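You operate a simulated robot arm through the tools that you are given. There is no shell and no other tool.

You are at the controls of a simulated robot arm. One attempt, no reset.

TASK
Move each clip one peg higher and free the star knob.
Fine: purple to the top peg, green to the third, blue to the second; the winder stays locked out.

The check looks at the end state, three seconds after you hand in, the way a careful person would. Anything else that was tipped, shoved, dropped, spilled or broken makes it a failure.

THE ROBOT
A 6-joint arm with a two-finger parallel gripper, fixed in place. Base frame: the origin is at the foot of the arm, x ahead of it, y to its left, z up. Units: m, rad, N and s.
With the tool pointing down near the work surface it reaches from about 0.58 to 0.94 m from the base axis. Its first joint turns from -2.601 to 2.601 rad. Payload 3.43 kg.
Tool frame: the origin (TCP) lies between the finger pads and is the grasp point; the fingertips stand 0.034 m ahead of it; z points along the fingers, y is the line along which they close. The gripper opens to 0.128 m. The fingers are 0.024 m wide and 0.012 m thick; the gripper's body (0.048 by 0.13 m) begins 0.096 m behind the TCP.
Orientation is that of the tool frame in the base frame, as a unit quaternion [x, y, z, w]. With the fingers straight down and closing along the base's y, the tool's x points along the base's -x, its y along +y and its z along -z.

THE INTERFACE
- The arm moves only by the tool jog_arm. Its argument "steps" is a list of rows, each a list of 7 numbers: the gripper command, from -1 (fully open) to 1 (shut), values between in proportion, then the shift along the base's x, y, z in m, then the turn, a rotation vector about the base's x, y, z in rad. In form: [[gripper, x, y, z, ax, ay, az], ...]. A call has 1 to 20 rows; each row is the pose to reach, as a shift and turn from the pose commanded when the call began. Each row takes 0.2 s and may step no farther than 0.05 m and 0.15 rad from the row before; otherwise, or with a gripper value out of range, the whole call is refused. Where a pose cannot be reached the arm comes as near as it can. A force on the tool above 40 N (or 10 N above the force at the start of the call, whichever is more), or a blocked arm, ends the call early, and 0.2 s more pass. The fingers move at their own pace (about 0.108 m/s each) and stop on an object; they squeeze with about 25 N. The grip force told is the motor's: it shows also when the fingers shut on nothing. Time passes only in rows, and 0.2 s behind the last, so rows that repeat a pose let the fingers close. It gives the time, the measured TCP pose, the force on the tool (base axes), the opening and the grip force at its end, in the units of the frame above (readings bear some noise), with the torque about the TCP (base axes, N m) and any sound that the robot's microphone picked up.
- Cameras (640 x 400 px; columns grow to the right, rows downward): "scene" is fixed at [0.4008, 0.6502, 1.6791]; the picture's right is [-0.99, -0.14, 0.00], its down [-0.05, 0.36, -0.93] and it looks along [0.13, -0.92, -0.36] (base axes); focal length 315 px, centre (320, 200). "wrist" rides on the gripper at [0.076, -0.011, -0.16] in the tool frame; the picture's right is [0.15, 0.99, 0.00], its down [-0.88, 0.13, -0.46] and it looks along [-0.45, 0.07, 0.89] (tool axes); focal length 234 px, centre (320, 200). There is no depth. A picture from a camera that has moved, and an enlarged one, comes with that camera's place and axes in the base frame and with its lens.
- snapshot(camera): a new picture of that camera. The clock stands still meanwhile.
- lift_body(by): slides the trunk up (or, below 0, down) by that many m; the arm rides with it, the base frame stays. It gives what a move gives, with no picture.
- inspect(camera, box): a new picture of the part [left, top, right, bottom] of that camera's present view, enlarged. The clock stands still meanwhile.
- hand_in(): hands the job in; it is judged then, once.

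Nothing tells you positions but the pictures and the camera data. Unless the task says otherwise, let go and move clear before handing in.

The tools are called after ">>>" as a command line: name --pt "numbers of a row" for each row, then --argument value for the rest, lists and objects as JSON in quotes. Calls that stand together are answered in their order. jog_arm: Moves the arm, as the interface text tells. Its arguments: {"type":"object","properties":{"steps":{"type":"array","items":{"type":"array","items":{"type":"number"}}}},"required":["steps"]} The other tools are called the same way: lift_body (by) slides the trunk up or down; snapshot (camera) takes a picture; inspect (camera, box) takes an enlarged picture of a part of a camera's view; hand_in () hands the job in.

At the start:

```text
time_s: 0.0
tcp_pos: [0.2814, -0.7731, 1.189]
ee_rot: [0.001, 1.0, 0.0, 0.001]
ft_force: [-0.7, 0.5, -0.7]
moment: [-0.01, 0.02, 0.01]
gripper_width: 0.1281
gripper_force: 0.2
trunk travel left (down, up): [-0.675, 0.035]
```

scene: 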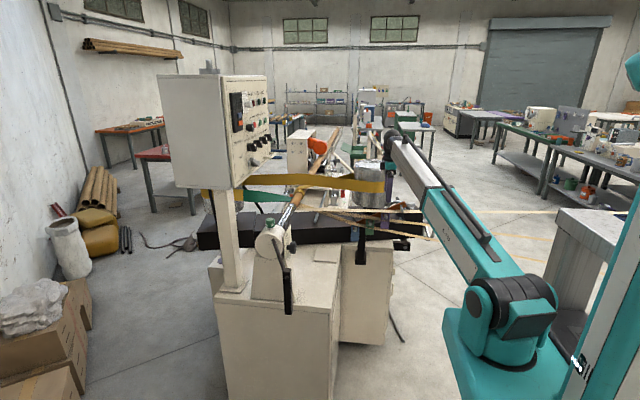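
wrist: 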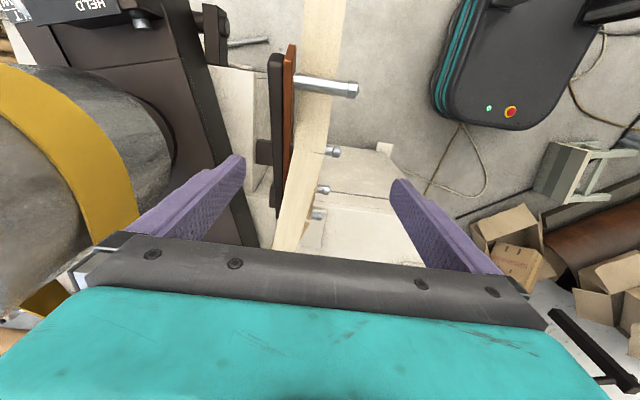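

I see a winding machine with a control box in the scene view, and in the wrist view a board with pegs (and perhaps clips) below the gripper. I'll look closer with enlarged pictures before moving.

>>> inspect --camera "scene" --box '[150, 60, 310, 160]'

>>> inspect --camera "scene" --box '[300, 130, 460, 270]'

>>> inspect --camera "scene" --box '[200, 170, 360, 330]'

>>> inspect --camera "wrist" --box '[180, 0, 440, 260]'

>>> inspect --camera "wrist" --box '[0, 0, 260, 160]'

```text
4.00 times, centred on (230, 110) of scene
camera zoom: at [0.4008, 0.6502, 1.6791], right [-0.99, -0.14, 0.0], down [-0.05, 0.36, -0.93], along [0.13, -0.92, -0.36], focal length 1259 px, centre (680, 560)
```

zoom: 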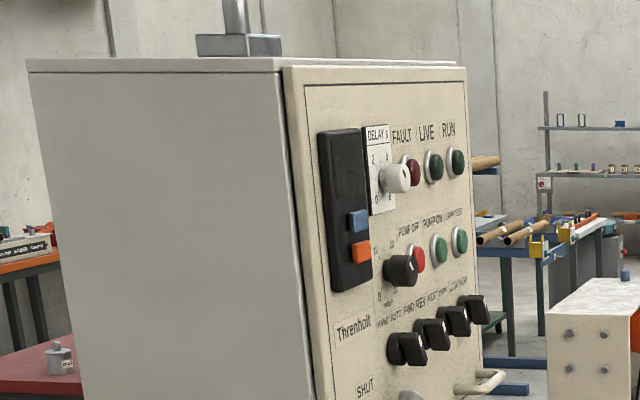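

```text
2.86 times, centred on (380, 200) of scene
camera zoom: at [0.4008, 0.6502, 1.6791], right [-0.99, -0.14, 0.0], down [-0.05, 0.36, -0.93], along [0.13, -0.92, -0.36], focal length 899 px, centre (149, 200)
```

zoom: 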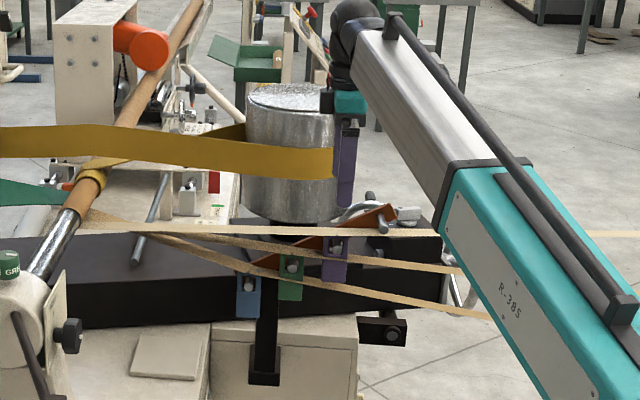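

```text
2.50 times, centred on (280, 250) of scene
camera zoom: at [0.4008, 0.6502, 1.6791], right [-0.99, -0.14, 0.0], down [-0.05, 0.36, -0.93], along [0.13, -0.92, -0.36], focal length 787 px, centre (420, 75)
```

zoom: 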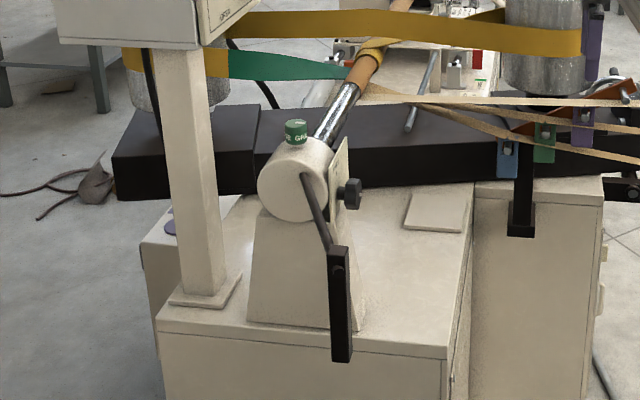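

```text
1.54 times, centred on (310, 130) of wrist
camera zoom: at [0.2042, -0.7837, 1.3479], right [-0.15, 0.99, 0.0], down [0.88, 0.13, 0.46], along [0.45, 0.07, -0.89], focal length 360 px, centre (335, 308)
```

zoom: 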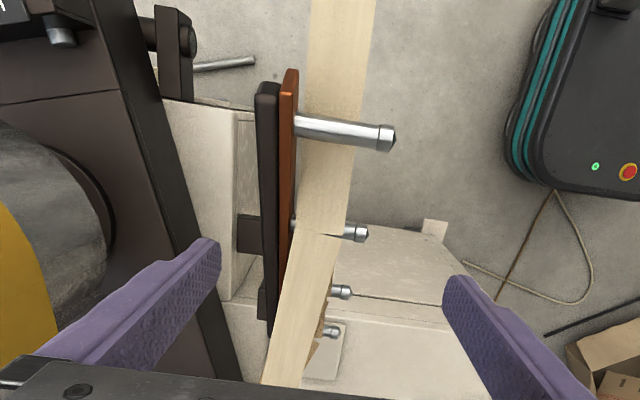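

```text
2.46 times, centred on (130, 80) of wrist
camera zoom: at [0.2042, -0.7837, 1.3479], right [-0.15, 0.99, 0.0], down [0.88, 0.13, 0.46], along [0.45, 0.07, -0.89], focal length 576 px, centre (788, 495)
```

zoom: 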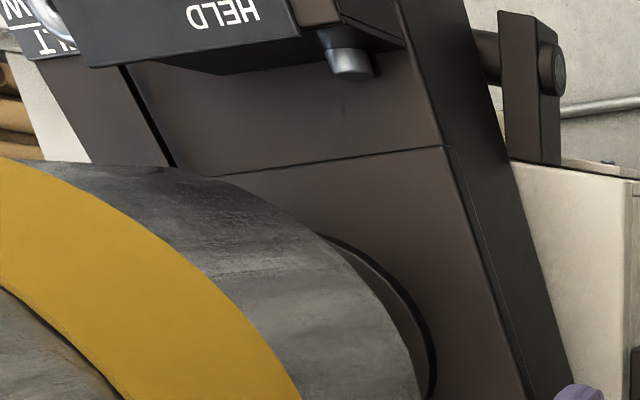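

The rack appears to be an inclined orange bar on a black post with pegs; purple, green and blue clips seem to hang on the lower three pegs, with paper strips running nearby. I'll zoom in further.

>>> inspect --camera "scene" --box '[375, 190, 455, 240]'

>>> inspect --camera "scene" --box '[340, 215, 420, 275]'

>>> inspect --camera "scene" --box '[370, 140, 450, 200]'

>>> inspect --camera "wrist" --box '[260, 60, 380, 135]'

>>> inspect --camera "wrist" --box '[260, 130, 380, 255]'

>>> inspect --camera "wrist" --box '[420, 0, 640, 140]'

```text
8.00 times, centred on (415, 215) of scene
camera zoom: at [0.4008, 0.6502, 1.6791], right [-0.99, -0.14, 0.0], down [-0.05, 0.36, -0.93], along [0.13, -0.92, -0.36], focal length 2518 px, centre (-440, 80)
```

zoom: 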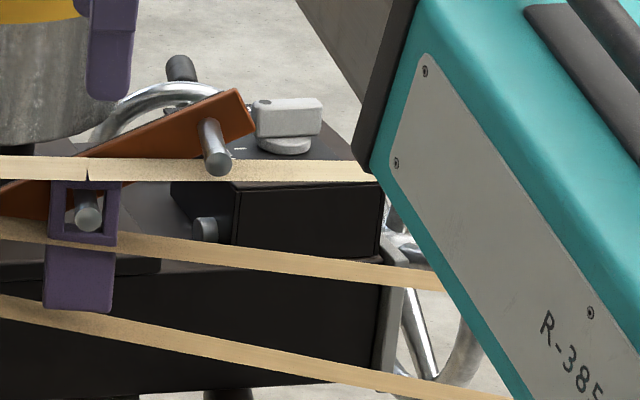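

```text
6.67 times, centred on (380, 245) of scene
camera zoom: at [0.4008, 0.6502, 1.6791], right [-0.99, -0.14, 0.0], down [-0.05, 0.36, -0.93], along [0.13, -0.92, -0.36], focal length 2099 px, centre (-80, -100)
```

zoom: 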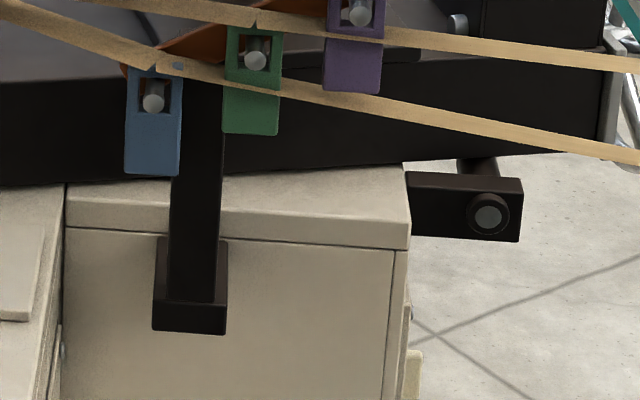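

```text
6.67 times, centred on (410, 170) of scene
camera zoom: at [0.4008, 0.6502, 1.6791], right [-0.99, -0.14, 0.0], down [-0.05, 0.36, -0.93], along [0.13, -0.92, -0.36], focal length 2099 px, centre (-280, 400)
```

zoom: 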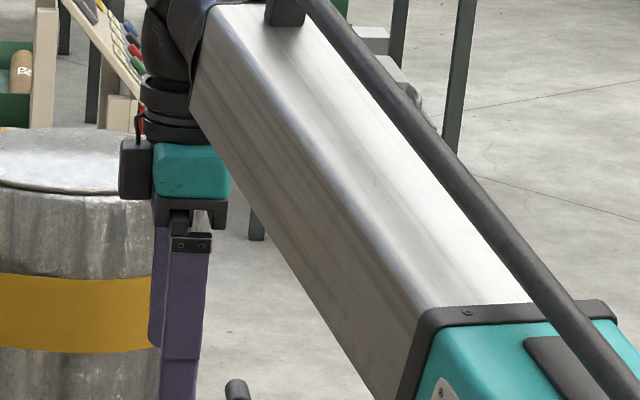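

```text
5.33 times, centred on (320, 98) of wrist
camera zoom: at [0.2042, -0.7837, 1.3479], right [-0.15, 0.99, 0.0], down [0.88, 0.13, 0.46], along [0.45, 0.07, -0.89], focal length 1249 px, centre (320, 747)
```

zoom: 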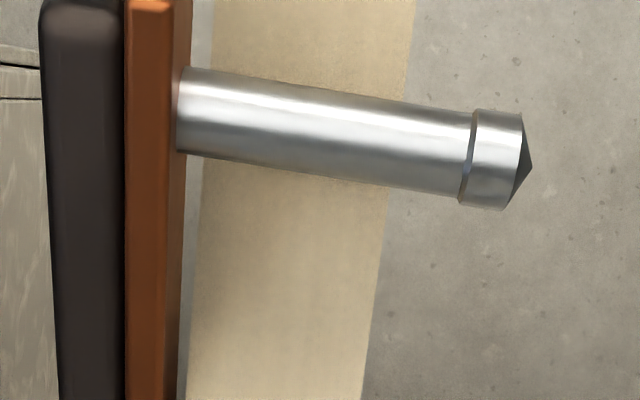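

```text
3.20 times, centred on (320, 192) of wrist
camera zoom: at [0.2042, -0.7837, 1.3479], right [-0.15, 0.99, 0.0], down [0.88, 0.13, 0.46], along [0.45, 0.07, -0.89], focal length 749 px, centre (320, 224)
```

zoom: 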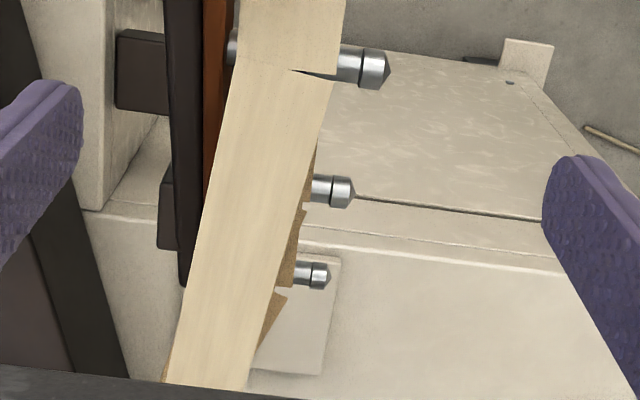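

```text
2.86 times, centred on (530, 70) of wrist
camera zoom: at [0.2042, -0.7837, 1.3479], right [-0.15, 0.99, 0.0], down [0.88, 0.13, 0.46], along [0.45, 0.07, -0.89], focal length 669 px, centre (-280, 571)
```

zoom: 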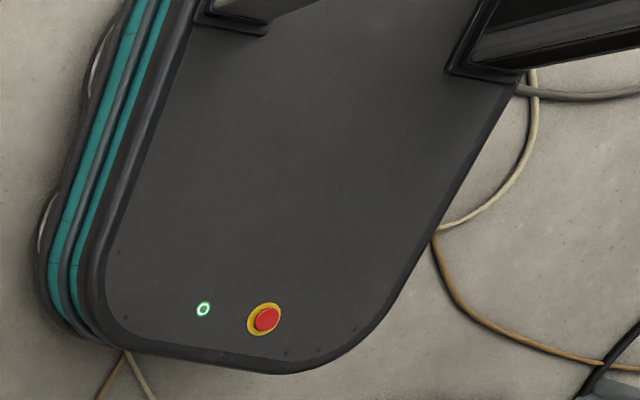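

The pegs point toward +y along an inclined bar: top peg tip near (0.21, -0.75, 1.10), bottom (blue) near (0.42, -0.75, 0.99), so spacing is about 0.07 m in x and 0.038 m in z. I'll draw the arm back and tilt the tool to look at the rack from its front (+y) side.

>>> jog_arm --pt "-1 0 0 0.03 0 0 0" --pt "-1 0 0.02 0.06 -0.12 0 0" --pt "-1 0 0.05 0.08 -0.25 0 0" --pt "-1 -0.01 0.08 0.09 -0.38 0 0" --pt "-1 -0.02 0.11 0.09 -0.5 0 0" --pt "-1 -0.03 0.13 0.09 -0.62 0 0" --pt "-1 -0.04 0.15 0.09 -0.75 0 0"

>>> snapshot --camera "wrist"

>>> snapshot --camera "scene"

```text
time_s: 1.6
tcp_pos: [0.2425, -0.6203, 1.2755]
ee_rot: [0.0, 0.93, -0.367, 0.0]
ft_force: [0.0, 1.1, 0.1]
moment: [0.05, 0.01, 0.0]
gripper_width: 0.1281
gripper_force: 0.0
trunk travel left (down, up): [-0.675, 0.035]
```

```text
taken
camera wrist: at [0.1657, -0.5189, 1.4003], right [-0.15, 0.72, -0.68], down [0.88, 0.41, 0.24], along [0.45, -0.56, -0.7], focal length 234 px, centre (320, 200)
```

wrist: 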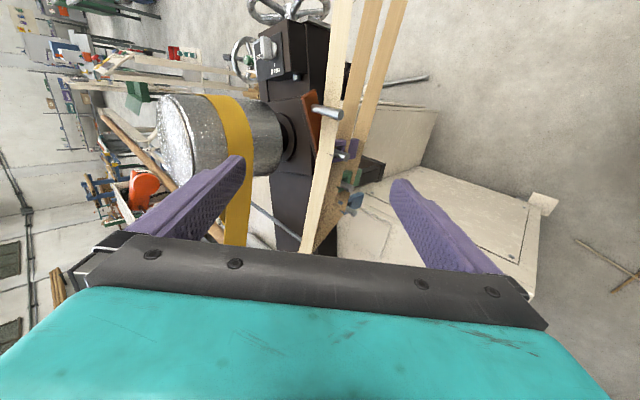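

```text
taken
```

scene: 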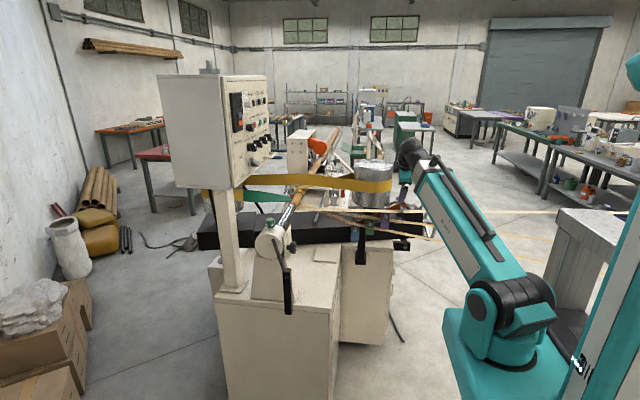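

The move is smooth. I'll finish tilting so the gripper is level, looking along -y at the rack from the front.

>>> jog_arm --pt "-1 -0.02 0.03 -0.01 -0.13 0 0" --pt "-1 -0.04 0.05 -0.03 -0.26 0 0" --pt "-1 -0.06 0.07 -0.05 -0.4 0 0" --pt "-1 -0.08 0.09 -0.07 -0.53 0 0" --pt "-1 -0.1 0.1 -0.09 -0.67 0 0" --pt "-1 -0.1 0.1 -0.12 -0.82 0 0"

>>> snapshot --camera "wrist"

>>> snapshot --camera "scene"

```text
time_s: 3.0
tcp_pos: [0.2439, -0.7254, 1.1254]
ee_rot: [0.032, 0.75, -0.661, 0.006]
ft_force: [-0.4, 0.2, -3.3]
moment: [-0.38, -0.01, 0.04]
gripper_width: 0.1281
gripper_force: 0.0
out of reach, approached as far as the arm can: row 1, 2, 3, 4, 5, 6
trunk travel left (down, up): [-0.675, 0.035]
```

```text
taken
camera wrist: at [0.1713, -0.5657, 1.153], right [-0.09, 0.13, -0.99], down [0.9, 0.43, -0.02], along [0.42, -0.89, -0.16], focal length 234 px, centre (320, 200)
```

wrist: 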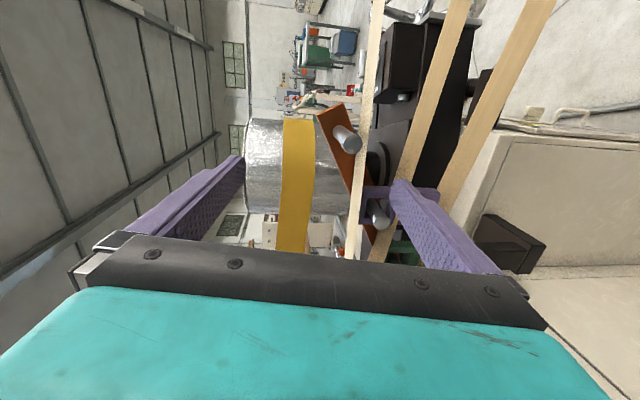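

```text
taken
```

scene: 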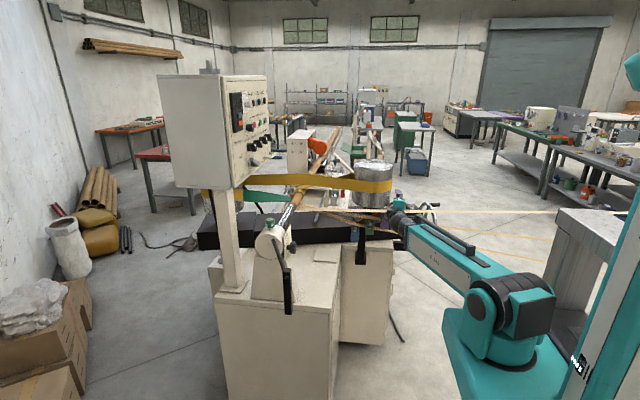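

The arm fell short of the commanded pose (reach limit), ending at (0.244, -0.725, 1.125), with a slight -3 N reading, so the lower finger may be close to the purple clip. I'll inspect before moving.

>>> inspect --camera "wrist" --box '[300, 80, 540, 280]'

>>> inspect --camera "scene" --box '[335, 180, 445, 260]'

>>> inspect --camera "wrist" --box '[340, 160, 440, 260]'

```text
2.00 times, centred on (420, 180) of wrist
camera zoom: at [0.1713, -0.5657, 1.153], right [-0.09, 0.13, -0.99], down [0.9, 0.43, -0.02], along [0.42, -0.89, -0.16], focal length 468 px, centre (120, 240)
```

zoom: 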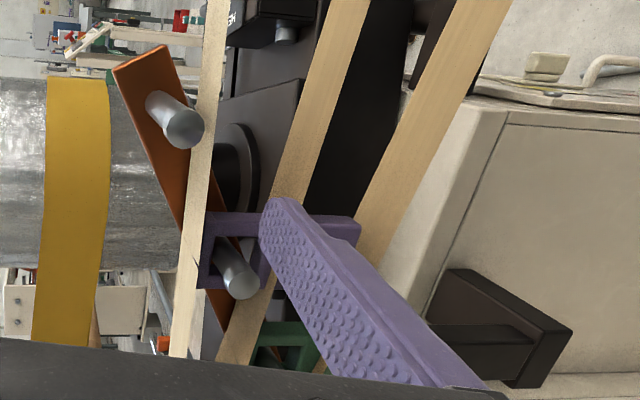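

```text
5.00 times, centred on (390, 220) of scene
camera zoom: at [0.4008, 0.6502, 1.6791], right [-0.99, -0.14, 0.0], down [-0.05, 0.36, -0.93], along [0.13, -0.92, -0.36], focal length 1574 px, centre (-30, 100)
```

zoom: 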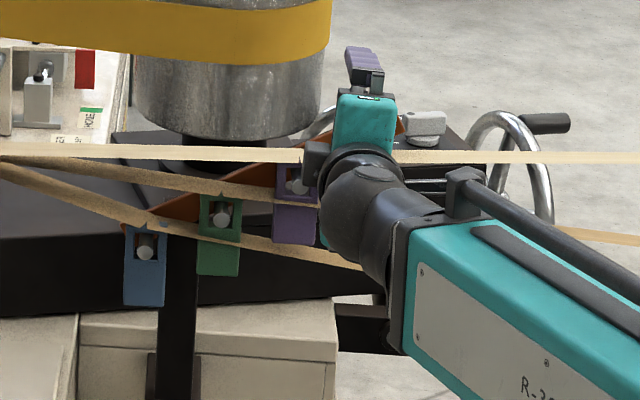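

```text
4.00 times, centred on (390, 210) of wrist
camera zoom: at [0.1713, -0.5657, 1.153], right [-0.09, 0.13, -0.99], down [0.9, 0.43, -0.02], along [0.42, -0.89, -0.16], focal length 937 px, centre (40, 160)
```

zoom: 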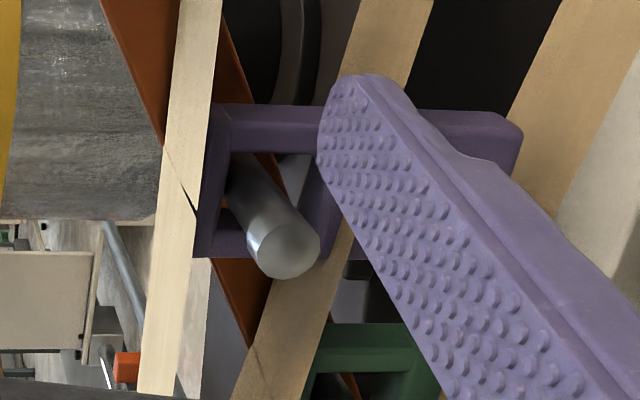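

The clips are plates with a square window through which the peg passes, and each paper strip runs over its own clip's top edge. I'll run a null move to learn whether the commanded pose was clamped to the reached one.

>>> jog_arm --pt "-1 0 0 0 0 0 0"

```text
time_s: 3.4
tcp_pos: [0.2468, -0.7213, 1.1045]
ee_rot: [0.001, 0.708, -0.706, 0.0]
ft_force: [0.4, -0.4, 0.5]
moment: [0.03, 0.02, -0.01]
gripper_width: 0.1281
gripper_force: 0.0
trunk travel left (down, up): [-0.675, 0.035]
```

The commanded pose is now the reached one, gripper exactly level and force near zero. I'll raise the arm clear of the rack and then lower the trunk so the wrist can work closer to the base.

>>> jog_arm --pt "-1 -0.01 0.0 0.04 0 0 0" --pt "-1 -0.02 0.01 0.08 0 0 0" --pt "-1 -0.02 0.03 0.12 0 0 0" --pt "-1 -0.02 0.05 0.16 0 0 0" --pt "-1 -0.02 0.07 0.2 0 0 0" --pt "-1 -0.02 0.09 0.24 0 0 0" --pt "-1 -0.02 0.1 0.28 0 0 0"

>>> snapshot --camera "scene"

>>> snapshot --camera "wrist"

```text
time_s: 5.0
tcp_pos: [0.2601, -0.6798, 1.4052]
ee_rot: [0.0, 0.708, -0.706, 0.0]
ft_force: [0.3, 0.6, -0.1]
moment: [-0.02, 0.02, 0.01]
gripper_width: 0.128
gripper_force: 0.0
out of reach, approached as far as the arm can: row 1, 2, 3, 4, 5, 6, 7
trunk travel left (down, up): [-0.675, 0.035]
```

```text
taken
```

scene: 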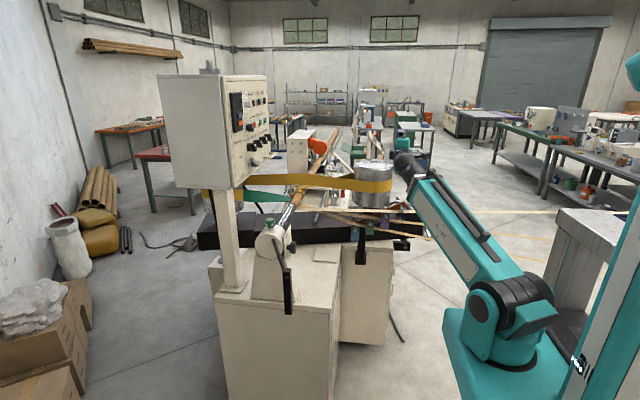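

```text
taken
camera wrist: at [0.1833, -0.5198, 1.4167], right [-0.15, 0.0, -0.99], down [0.88, 0.46, -0.13], along [0.45, -0.89, -0.07], focal length 234 px, centre (320, 200)
```

wrist: 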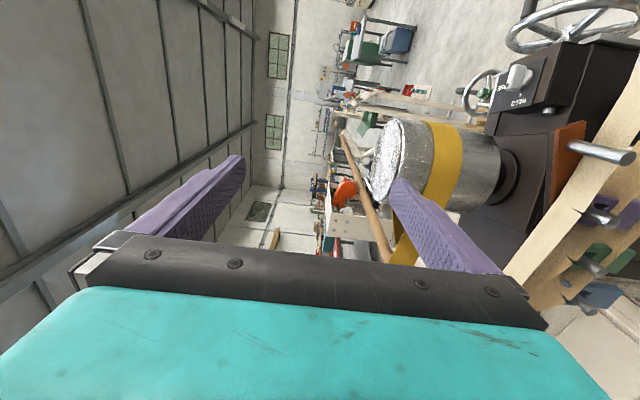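

The arm is well above the rack. Lowering the trunk 0.2 m keeps the fingers above and in front of the top peg.

>>> lift_body --by -0.2

>>> snapshot --camera "wrist"

```text
time_s: 7.2
tcp_pos: [0.2592, -0.6799, 1.2044]
ee_rot: [0.0, 0.708, -0.706, 0.0]
ft_force: [-0.7, -0.2, -0.1]
moment: [-0.04, -0.01, 0.0]
gripper_width: 0.1278
gripper_force: 0.1
trunk travel left (down, up): [-0.475, 0.235]
```

```text
taken
camera wrist: at [0.1834, -0.5205, 1.2161], right [-0.15, 0.0, -0.99], down [0.88, 0.46, -0.13], along [0.45, -0.89, -0.07], focal length 234 px, centre (320, 200)
```

wrist: 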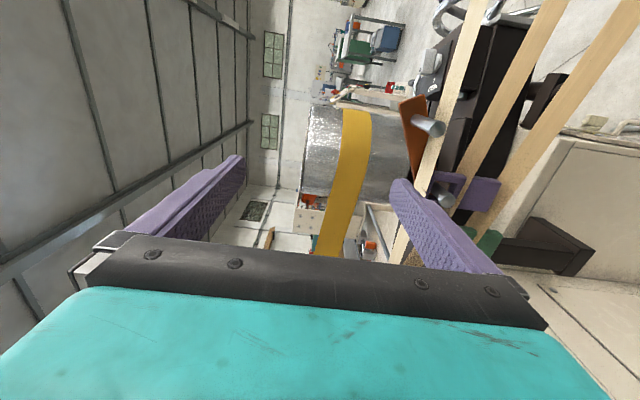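

Next I'll raise the arm again while backing off, then lower the trunk further, to gain horizontal room.

>>> jog_arm --pt "-1 0 0.02 0.04 0 0 0" --pt "-1 0 0.04 0.08 0 0 0" --pt "-1 0 0.06 0.12 0 0 0" --pt "-1 0 0.08 0.16 0 0 0" --pt "-1 0 0.1 0.2 0 0 0" --pt "-1 0 0.12 0.23 0 0 0"

>>> lift_body --by -0.2

>>> snapshot --camera "wrist"

>>> snapshot --camera "scene"

```text
time_s: 8.6
tcp_pos: [0.2647, -0.5669, 1.4298]
ee_rot: [0.001, 0.708, -0.706, -0.001]
ft_force: [0.8, 0.3, 0.1]
moment: [0.0, 0.04, -0.04]
gripper_width: 0.128
gripper_force: 0.0
out of reach, approached as far as the arm can: row 6
trunk travel left (down, up): [-0.475, 0.235]
```

```text
time_s: 10.7
tcp_pos: [0.2643, -0.5669, 1.2295]
ee_rot: [0.001, 0.707, -0.707, 0.0]
ft_force: [-0.4, 0.0, 0.1]
moment: [-0.01, 0.01, 0.02]
gripper_width: 0.1278
gripper_force: 0.0
trunk travel left (down, up): [-0.275, 0.435]
```

```text
taken
camera wrist: at [0.1878, -0.407, 1.241], right [-0.15, 0.0, -0.99], down [0.88, 0.45, -0.13], along [0.45, -0.89, -0.07], focal length 234 px, centre (320, 200)
```

wrist: 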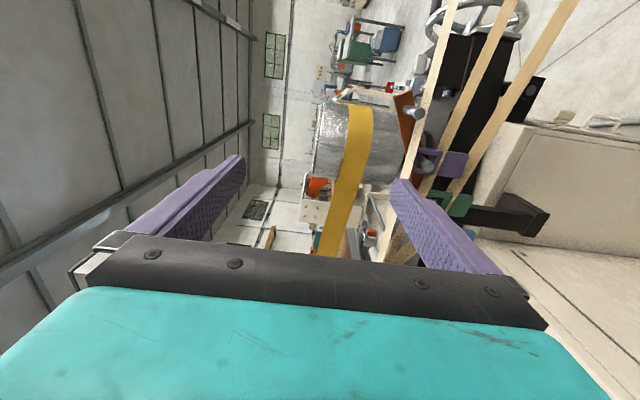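

```text
taken
```

scene: 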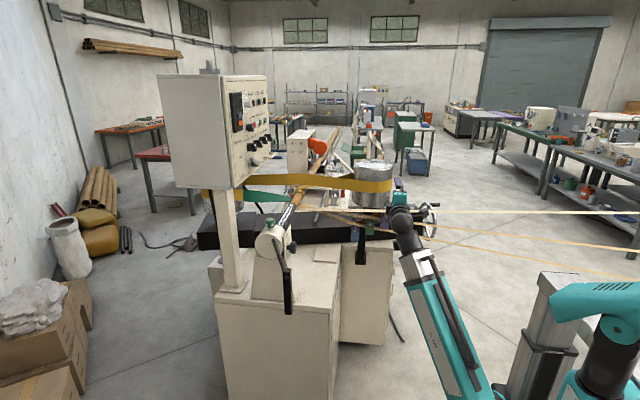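

There is now plenty of room, with the arm coming up from below. I'll roll the gripper a quarter turn about base y so the fingers close along x and the wrist camera sits above, upright.

>>> jog_arm --pt "-1 0 0 0 0 0.145 0" --pt "-1 0 0 0 0 0.29 0" --pt "-1 0 0 0 0 0.435 0" --pt "-1 0 0 0 0 0.58 0" --pt "-1 0 0 0 0 0.725 0" --pt "-1 0 0 0 0 0.87 0" --pt "-1 0 0 0 0 1.015 0" --pt "-1 0 0 0 0 1.16 0" --pt "-1 0 0 0 0 1.305 0" --pt "-1 0 0 0 0 1.45 0" --pt "-1 0 0 0 0 1.5708 0"

>>> snapshot --camera "wrist"

>>> snapshot --camera "scene"

```text
time_s: 13.1
tcp_pos: [0.2634, -0.5654, 1.2287]
ee_rot: [0.499, -0.5, 0.499, 0.502]
ft_force: [-0.4, 0.0, 0.0]
moment: [0.01, -0.01, -0.01]
gripper_width: 0.1281
gripper_force: 0.0
trunk travel left (down, up): [-0.275, 0.435]
```

```text
taken
camera wrist: at [0.2747, -0.4074, 1.305], right [-0.99, 0.0, 0.15], down [-0.13, 0.45, -0.88], along [-0.07, -0.89, -0.45], focal length 234 px, centre (320, 200)
```

wrist: 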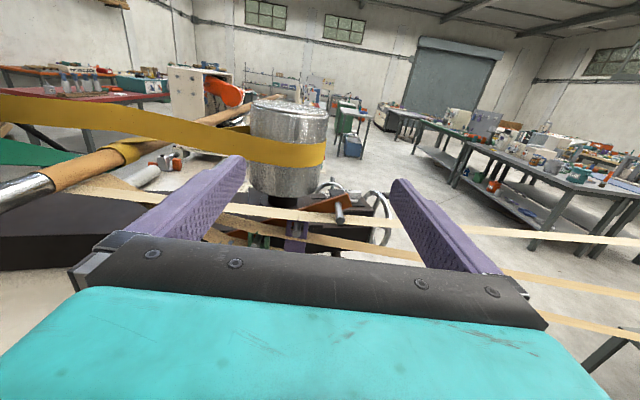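

```text
taken
```

scene: 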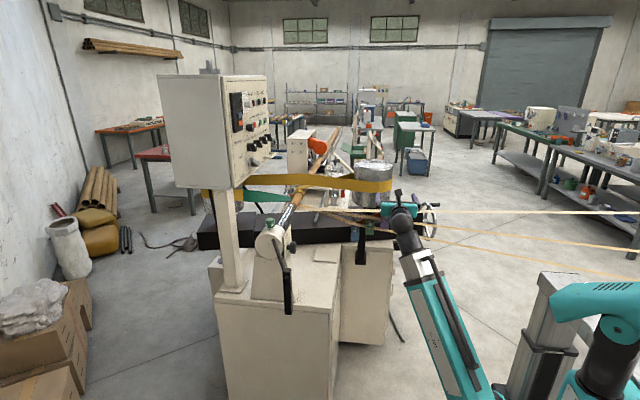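

The roll worked; the rack lies just below the view. I'll lower the arm so the camera sees the clips between the fingers.

>>> jog_arm --pt "-1 0 0 -0.04 0 0 0" --pt "-1 0 0 -0.08 0 0 0" --pt "-1 0 0 -0.12 0 0 0" --pt "-1 0.02 0 -0.15 0 0 0"

>>> snapshot --camera "wrist"

>>> inspect --camera "wrist" --box '[200, 100, 420, 250]'

```text
time_s: 14.1
tcp_pos: [0.3044, -0.5927, 1.0986]
ee_rot: [-0.5, 0.5, -0.5, -0.5]
ft_force: [-0.8, -0.2, 0.4]
moment: [-0.01, 0.01, 0.02]
gripper_width: 0.1282
gripper_force: 0.1
out of reach, approached as far as the arm can: row 2, 3, 4
trunk travel left (down, up): [-0.275, 0.435]
```

```text
taken
camera wrist: at [0.3148, -0.4326, 1.1756], right [-0.99, 0.0, 0.15], down [-0.13, 0.46, -0.88], along [-0.07, -0.89, -0.45], focal length 234 px, centre (320, 200)
```

wrist: 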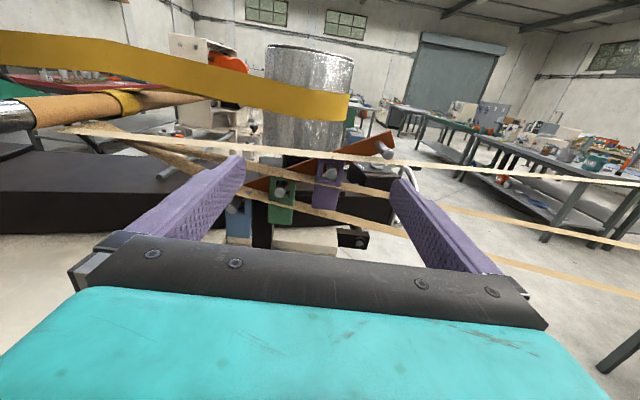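

```text
2.67 times, centred on (310, 175) of wrist
camera zoom: at [0.3148, -0.4326, 1.1756], right [-0.99, 0.0, 0.15], down [-0.13, 0.46, -0.88], along [-0.07, -0.89, -0.45], focal length 624 px, centre (347, 267)
```

zoom: 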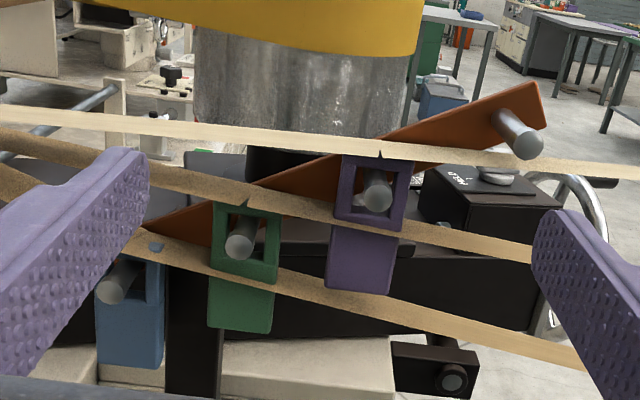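

The rack is clearly visible now: purple, green and blue clips with a strip resting over each. Now I need to find the star knob, so I'll zoom in on several candidates.

>>> inspect --camera "scene" --box '[255, 215, 319, 255]'

>>> inspect --camera "scene" --box '[290, 180, 354, 220]'

>>> inspect --camera "wrist" --box '[330, 150, 410, 200]'

>>> inspect --camera "wrist" --box '[300, 190, 400, 250]'

>>> inspect --camera "wrist" --box '[0, 20, 260, 180]'

>>> inspect --camera "wrist" --box '[215, 145, 295, 215]'

```text
10.00 times, centred on (287, 235) of scene
camera zoom: at [0.4008, 0.6502, 1.6791], right [-0.99, -0.14, 0.0], down [-0.05, 0.36, -0.93], along [0.13, -0.92, -0.36], focal length 3148 px, centre (650, -150)
```

zoom: 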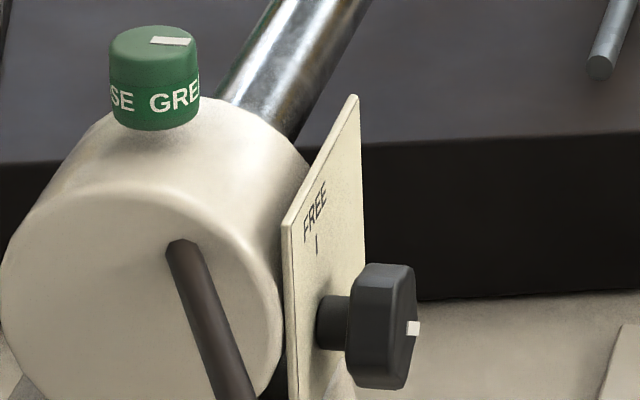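

```text
10.00 times, centred on (322, 200) of scene
camera zoom: at [0.4008, 0.6502, 1.6791], right [-0.99, -0.14, 0.0], down [-0.05, 0.36, -0.93], along [0.13, -0.92, -0.36], focal length 3148 px, centre (300, 200)
```

zoom: 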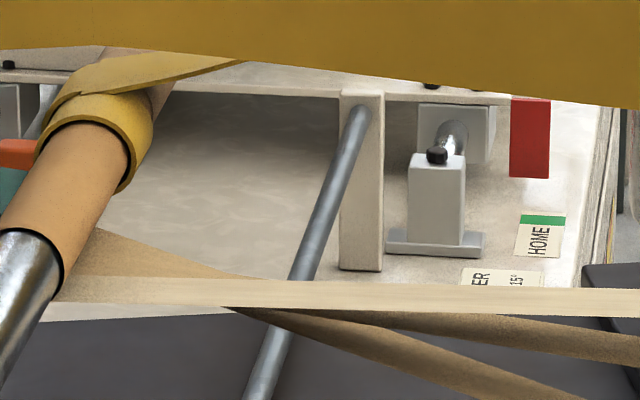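

```text
8.00 times, centred on (370, 175) of wrist
camera zoom: at [0.3148, -0.4326, 1.1756], right [-0.99, 0.0, 0.15], down [-0.13, 0.46, -0.88], along [-0.07, -0.89, -0.45], focal length 1873 px, centre (-80, 400)
```

zoom: 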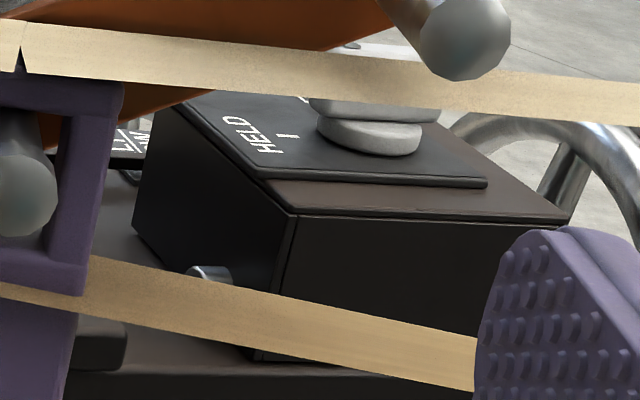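

```text
6.40 times, centred on (350, 220) of wrist
camera zoom: at [0.3148, -0.4326, 1.1756], right [-0.99, 0.0, 0.15], down [-0.13, 0.46, -0.88], along [-0.07, -0.89, -0.45], focal length 1499 px, centre (128, 72)
```

zoom: 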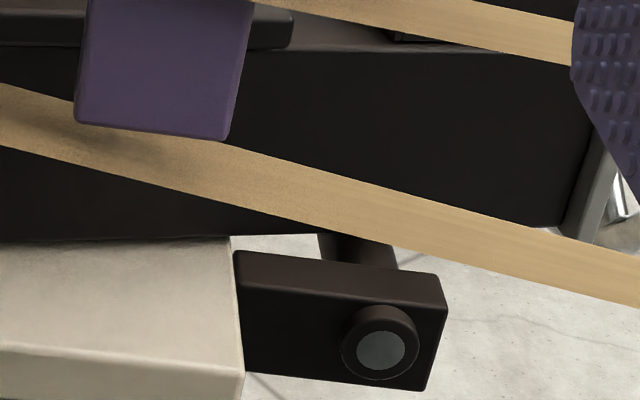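

```text
2.46 times, centred on (130, 100) of wrist
camera zoom: at [0.3148, -0.4326, 1.1756], right [-0.99, 0.0, 0.15], down [-0.13, 0.46, -0.88], along [-0.07, -0.89, -0.45], focal length 576 px, centre (788, 446)
```

zoom: 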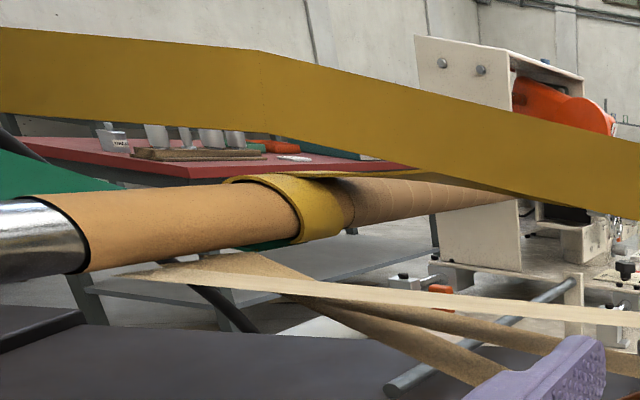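

```text
5.71 times, centred on (255, 180) of wrist
camera zoom: at [0.3148, -0.4326, 1.1756], right [-0.99, 0.0, 0.15], down [-0.13, 0.46, -0.88], along [-0.07, -0.89, -0.45], focal length 1338 px, centre (691, 314)
```

zoom: 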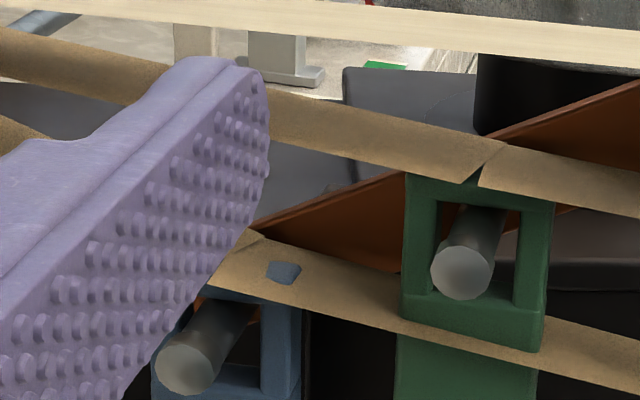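

I now understand the second part: the star knob is on the winder head at the left, beside a plate marked "FREE |", and its white mark is not at that tick, so it needs turning. The grey knob at "HELD" is the lockout and must stay untouched. First the clips: I'll lower the trunk further for better reach close in.

>>> lift_body --by -0.18

>>> snapshot --camera "scene"

```text
time_s: 16.1
tcp_pos: [0.3044, -0.5928, 0.9196]
ee_rot: [0.501, -0.5, 0.499, 0.5]
ft_force: [-0.1, 0.2, -0.4]
moment: [-0.01, 0.01, 0.0]
gripper_width: 0.1282
gripper_force: 0.0
trunk travel left (down, up): [-0.095, 0.615]
```

```text
taken
```

scene: 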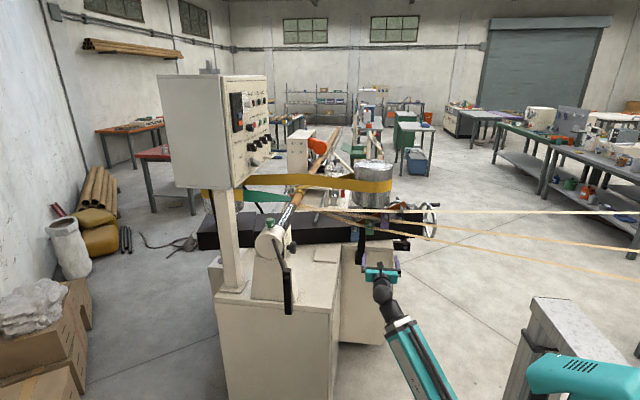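

Clear. Now I'll raise the gripper to look straight at the purple clip from a small standoff.

>>> jog_arm --pt "-1 -0.005 0 0.04 0 0 0" --pt "-1 -0.015 0 0.08 0 0 0" --pt "-1 -0.025 0 0.11 0 0 0"

>>> snapshot --camera "wrist"

>>> inspect --camera "wrist" --box '[220, 120, 400, 235]'

>>> snapshot --camera "scene"

```text
time_s: 16.9
tcp_pos: [0.2776, -0.5948, 1.0321]
ee_rot: [0.5, -0.5, 0.5, 0.5]
ft_force: [-0.3, -0.1, 0.9]
moment: [0.0, 0.0, 0.0]
gripper_width: 0.1282
gripper_force: 0.1
trunk travel left (down, up): [-0.095, 0.615]
```

```text
taken
camera wrist: at [0.2881, -0.4354, 1.1066], right [-0.99, 0.0, 0.15], down [-0.13, 0.46, -0.88], along [-0.07, -0.89, -0.45], focal length 234 px, centre (320, 200)
```

wrist: 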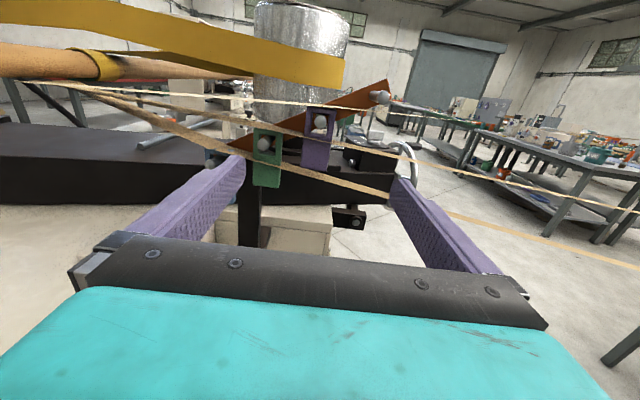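

```text
3.48 times, centred on (310, 178) of wrist
camera zoom: at [0.2881, -0.4354, 1.1066], right [-0.99, 0.0, 0.15], down [-0.13, 0.46, -0.88], along [-0.07, -0.89, -0.45], focal length 814 px, centre (355, 278)
```

zoom: 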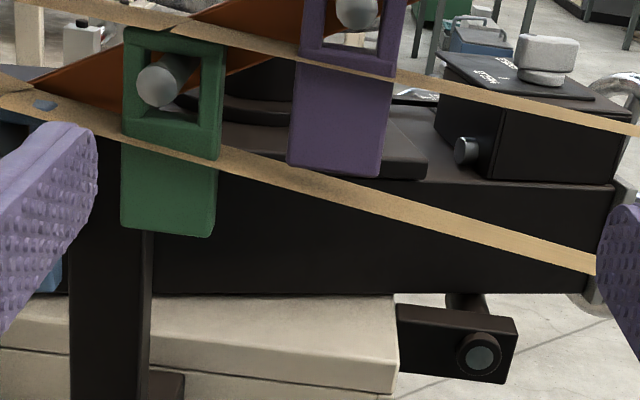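

```text
taken
```

scene: 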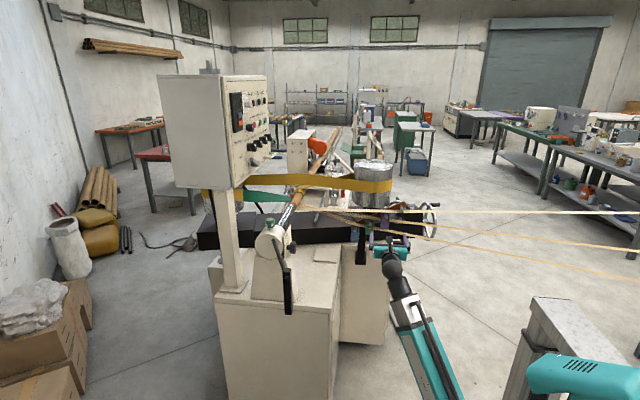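

Strips look as though they pass through the neighbouring clips (they may be soft or visual). I'll zoom to check how strip 2 meets the purple clip, and to measure the clip edges.

>>> inspect --camera "wrist" --box '[295, 95, 351, 175]'

>>> inspect --camera "wrist" --box '[245, 125, 309, 190]'

>>> inspect --camera "wrist" --box '[330, 75, 394, 115]'

```text
5.00 times, centred on (323, 135) of wrist
camera zoom: at [0.2881, -0.4354, 1.1066], right [-0.99, 0.0, 0.15], down [-0.13, 0.46, -0.88], along [-0.07, -0.89, -0.45], focal length 1171 px, centre (305, 525)
```

zoom: 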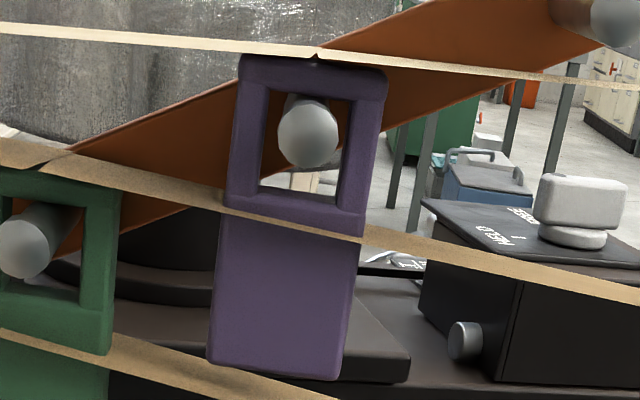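

```text
6.15 times, centred on (277, 158) of wrist
camera zoom: at [0.2881, -0.4354, 1.1066], right [-0.99, 0.0, 0.15], down [-0.13, 0.46, -0.88], along [-0.07, -0.89, -0.45], focal length 1441 px, centre (585, 462)
```

zoom: 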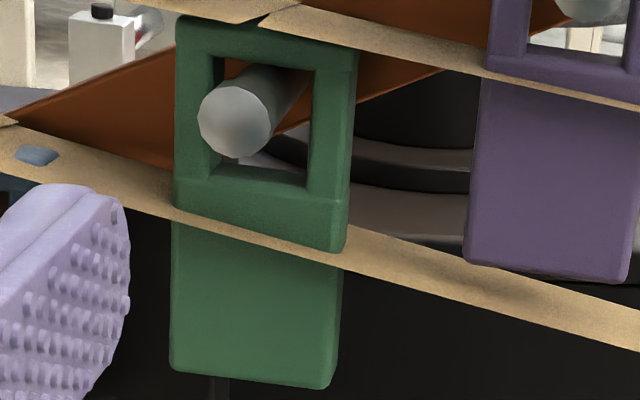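

```text
10.00 times, centred on (362, 95) of wrist
camera zoom: at [0.2881, -0.4354, 1.1066], right [-0.99, 0.0, 0.15], down [-0.13, 0.46, -0.88], along [-0.07, -0.89, -0.45], focal length 2342 px, centre (-100, 1250)
```

zoom: 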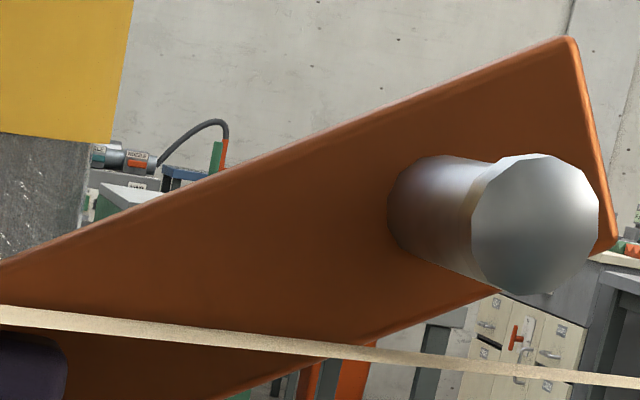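

Using the corrected camera axes: purple clip is about 40 mm wide, centred x≈0.280, z from 0.987 to 1.075, front face near y≈-0.77; its peg is at z≈1.061 and the top peg is 72 mm toward -x and about 39 mm higher. I'll approach with a 62 mm opening at the clip's lower half and stop short to check alignment.

>>> jog_arm --pt "0.03 0.0 -0.02 -0.015 0 0 0" --pt "0.03 0.002 -0.06 -0.028 0 0 0" --pt "0.03 0.002 -0.1 -0.028 0 0 0" --pt "0.03 0.002 -0.1 -0.028 0 0 0"

>>> snapshot --camera "wrist"

>>> inspect --camera "wrist" --box '[240, 90, 400, 220]'

>>> inspect --camera "scene" --box '[335, 190, 425, 260]'

```text
time_s: 17.9
tcp_pos: [0.2811, -0.6927, 1.0015]
ee_rot: [-0.499, 0.5, -0.5, -0.5]
ft_force: [-0.8, -0.5, 0.3]
moment: [0.0, 0.02, 0.02]
gripper_width: 0.0621
gripper_force: 0.1
trunk travel left (down, up): [-0.095, 0.615]
```

```text
taken
camera wrist: at [0.2912, -0.5329, 1.0774], right [-0.99, 0.0, 0.15], down [-0.13, 0.46, -0.88], along [-0.07, -0.89, -0.45], focal length 234 px, centre (320, 200)
```

wrist: 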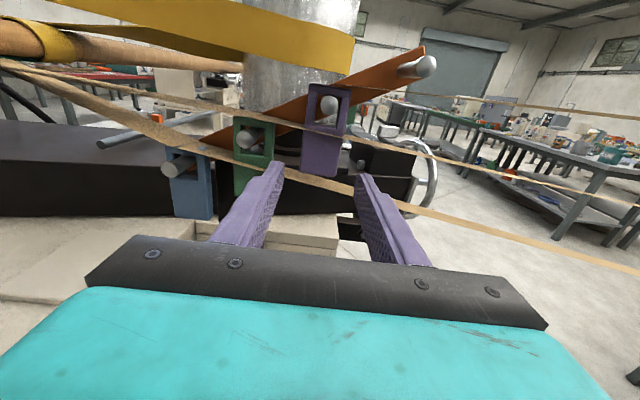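

```text
3.08 times, centred on (320, 155) of wrist
camera zoom: at [0.2912, -0.5329, 1.0774], right [-0.99, 0.0, 0.15], down [-0.13, 0.46, -0.88], along [-0.07, -0.89, -0.45], focal length 720 px, centre (320, 338)
```

zoom: 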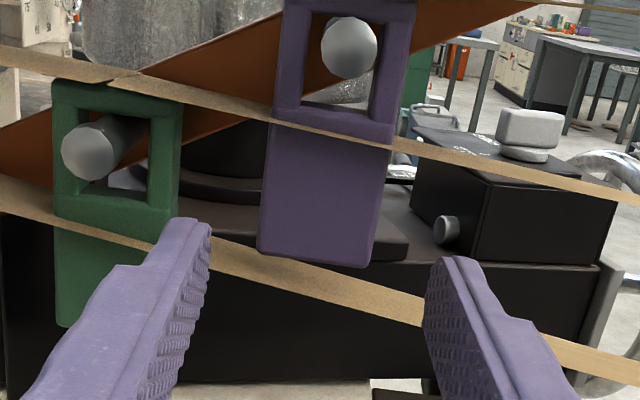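

```text
5.71 times, centred on (380, 225) of scene
camera zoom: at [0.4008, 0.6502, 1.6791], right [-0.99, -0.14, 0.0], down [-0.05, 0.36, -0.93], along [0.13, -0.92, -0.36], focal length 1799 px, centre (-23, 57)
```

zoom: 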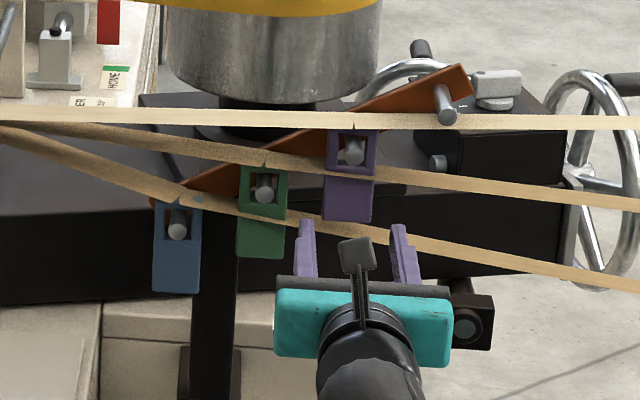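

Aligned within about 2 mm. I'll advance to wrap the fingertips around the purple clip's lower body, watching the force, before closing.

>>> jog_arm --pt "0.03 -0.001 -0.02 0.0 0 0 0" --pt "0.03 -0.0015 -0.04 0.0 0 0 0" --pt "0.03 -0.0015 -0.059 0.0 0 0 0"

>>> snapshot --camera "wrist"

>>> inspect --camera "wrist" --box '[240, 80, 400, 220]'

>>> inspect --camera "scene" --box '[345, 195, 415, 245]'

```text
time_s: 18.7
tcp_pos: [0.2767, -0.7537, 1.0021]
ee_rot: [0.499, -0.5, 0.501, 0.5]
ft_force: [-0.2, 0.8, 0.7]
moment: [0.01, -0.04, 0.03]
gripper_width: 0.0623
gripper_force: 0.2
trunk travel left (down, up): [-0.095, 0.615]
```

```text
taken
camera wrist: at [0.2882, -0.5936, 1.0773], right [-0.99, 0.0, 0.15], down [-0.13, 0.46, -0.88], along [-0.07, -0.89, -0.45], focal length 234 px, centre (320, 200)
```

wrist: 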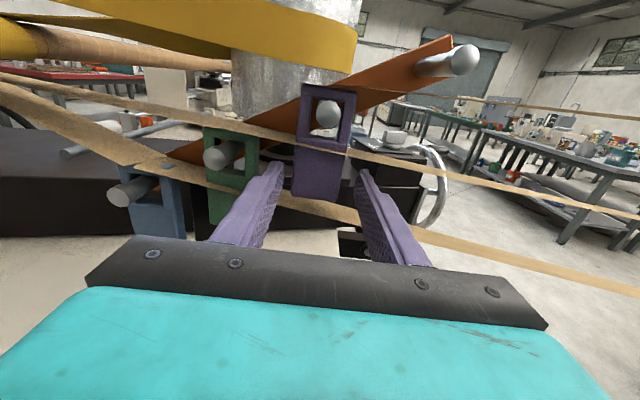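

```text
2.86 times, centred on (320, 150) of wrist
camera zoom: at [0.2882, -0.5936, 1.0773], right [-0.99, 0.0, 0.15], down [-0.13, 0.46, -0.88], along [-0.07, -0.89, -0.45], focal length 669 px, centre (320, 343)
```

zoom: 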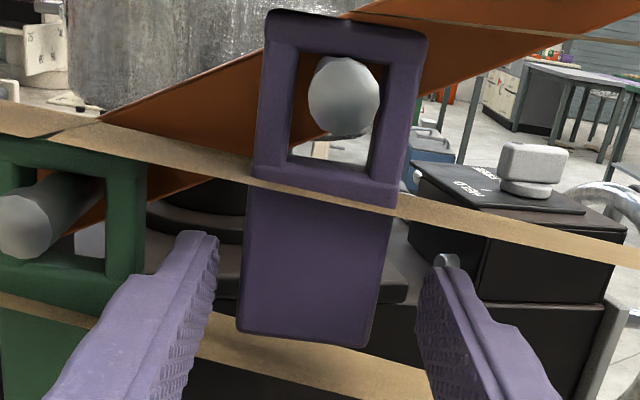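

```text
8.00 times, centred on (380, 220) of scene
camera zoom: at [0.4008, 0.6502, 1.6791], right [-0.99, -0.14, 0.0], down [-0.05, 0.36, -0.93], along [0.13, -0.92, -0.36], focal length 2518 px, centre (-160, 40)
```

zoom: 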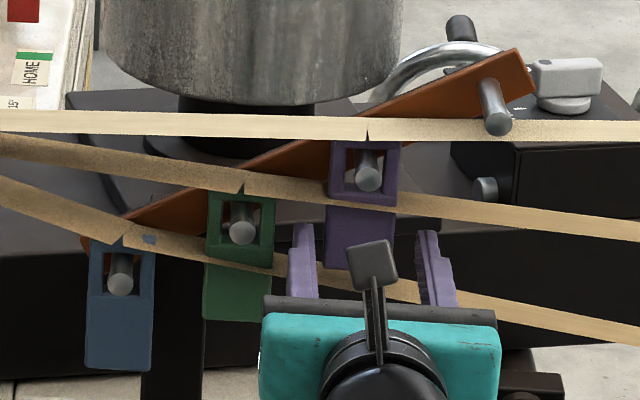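

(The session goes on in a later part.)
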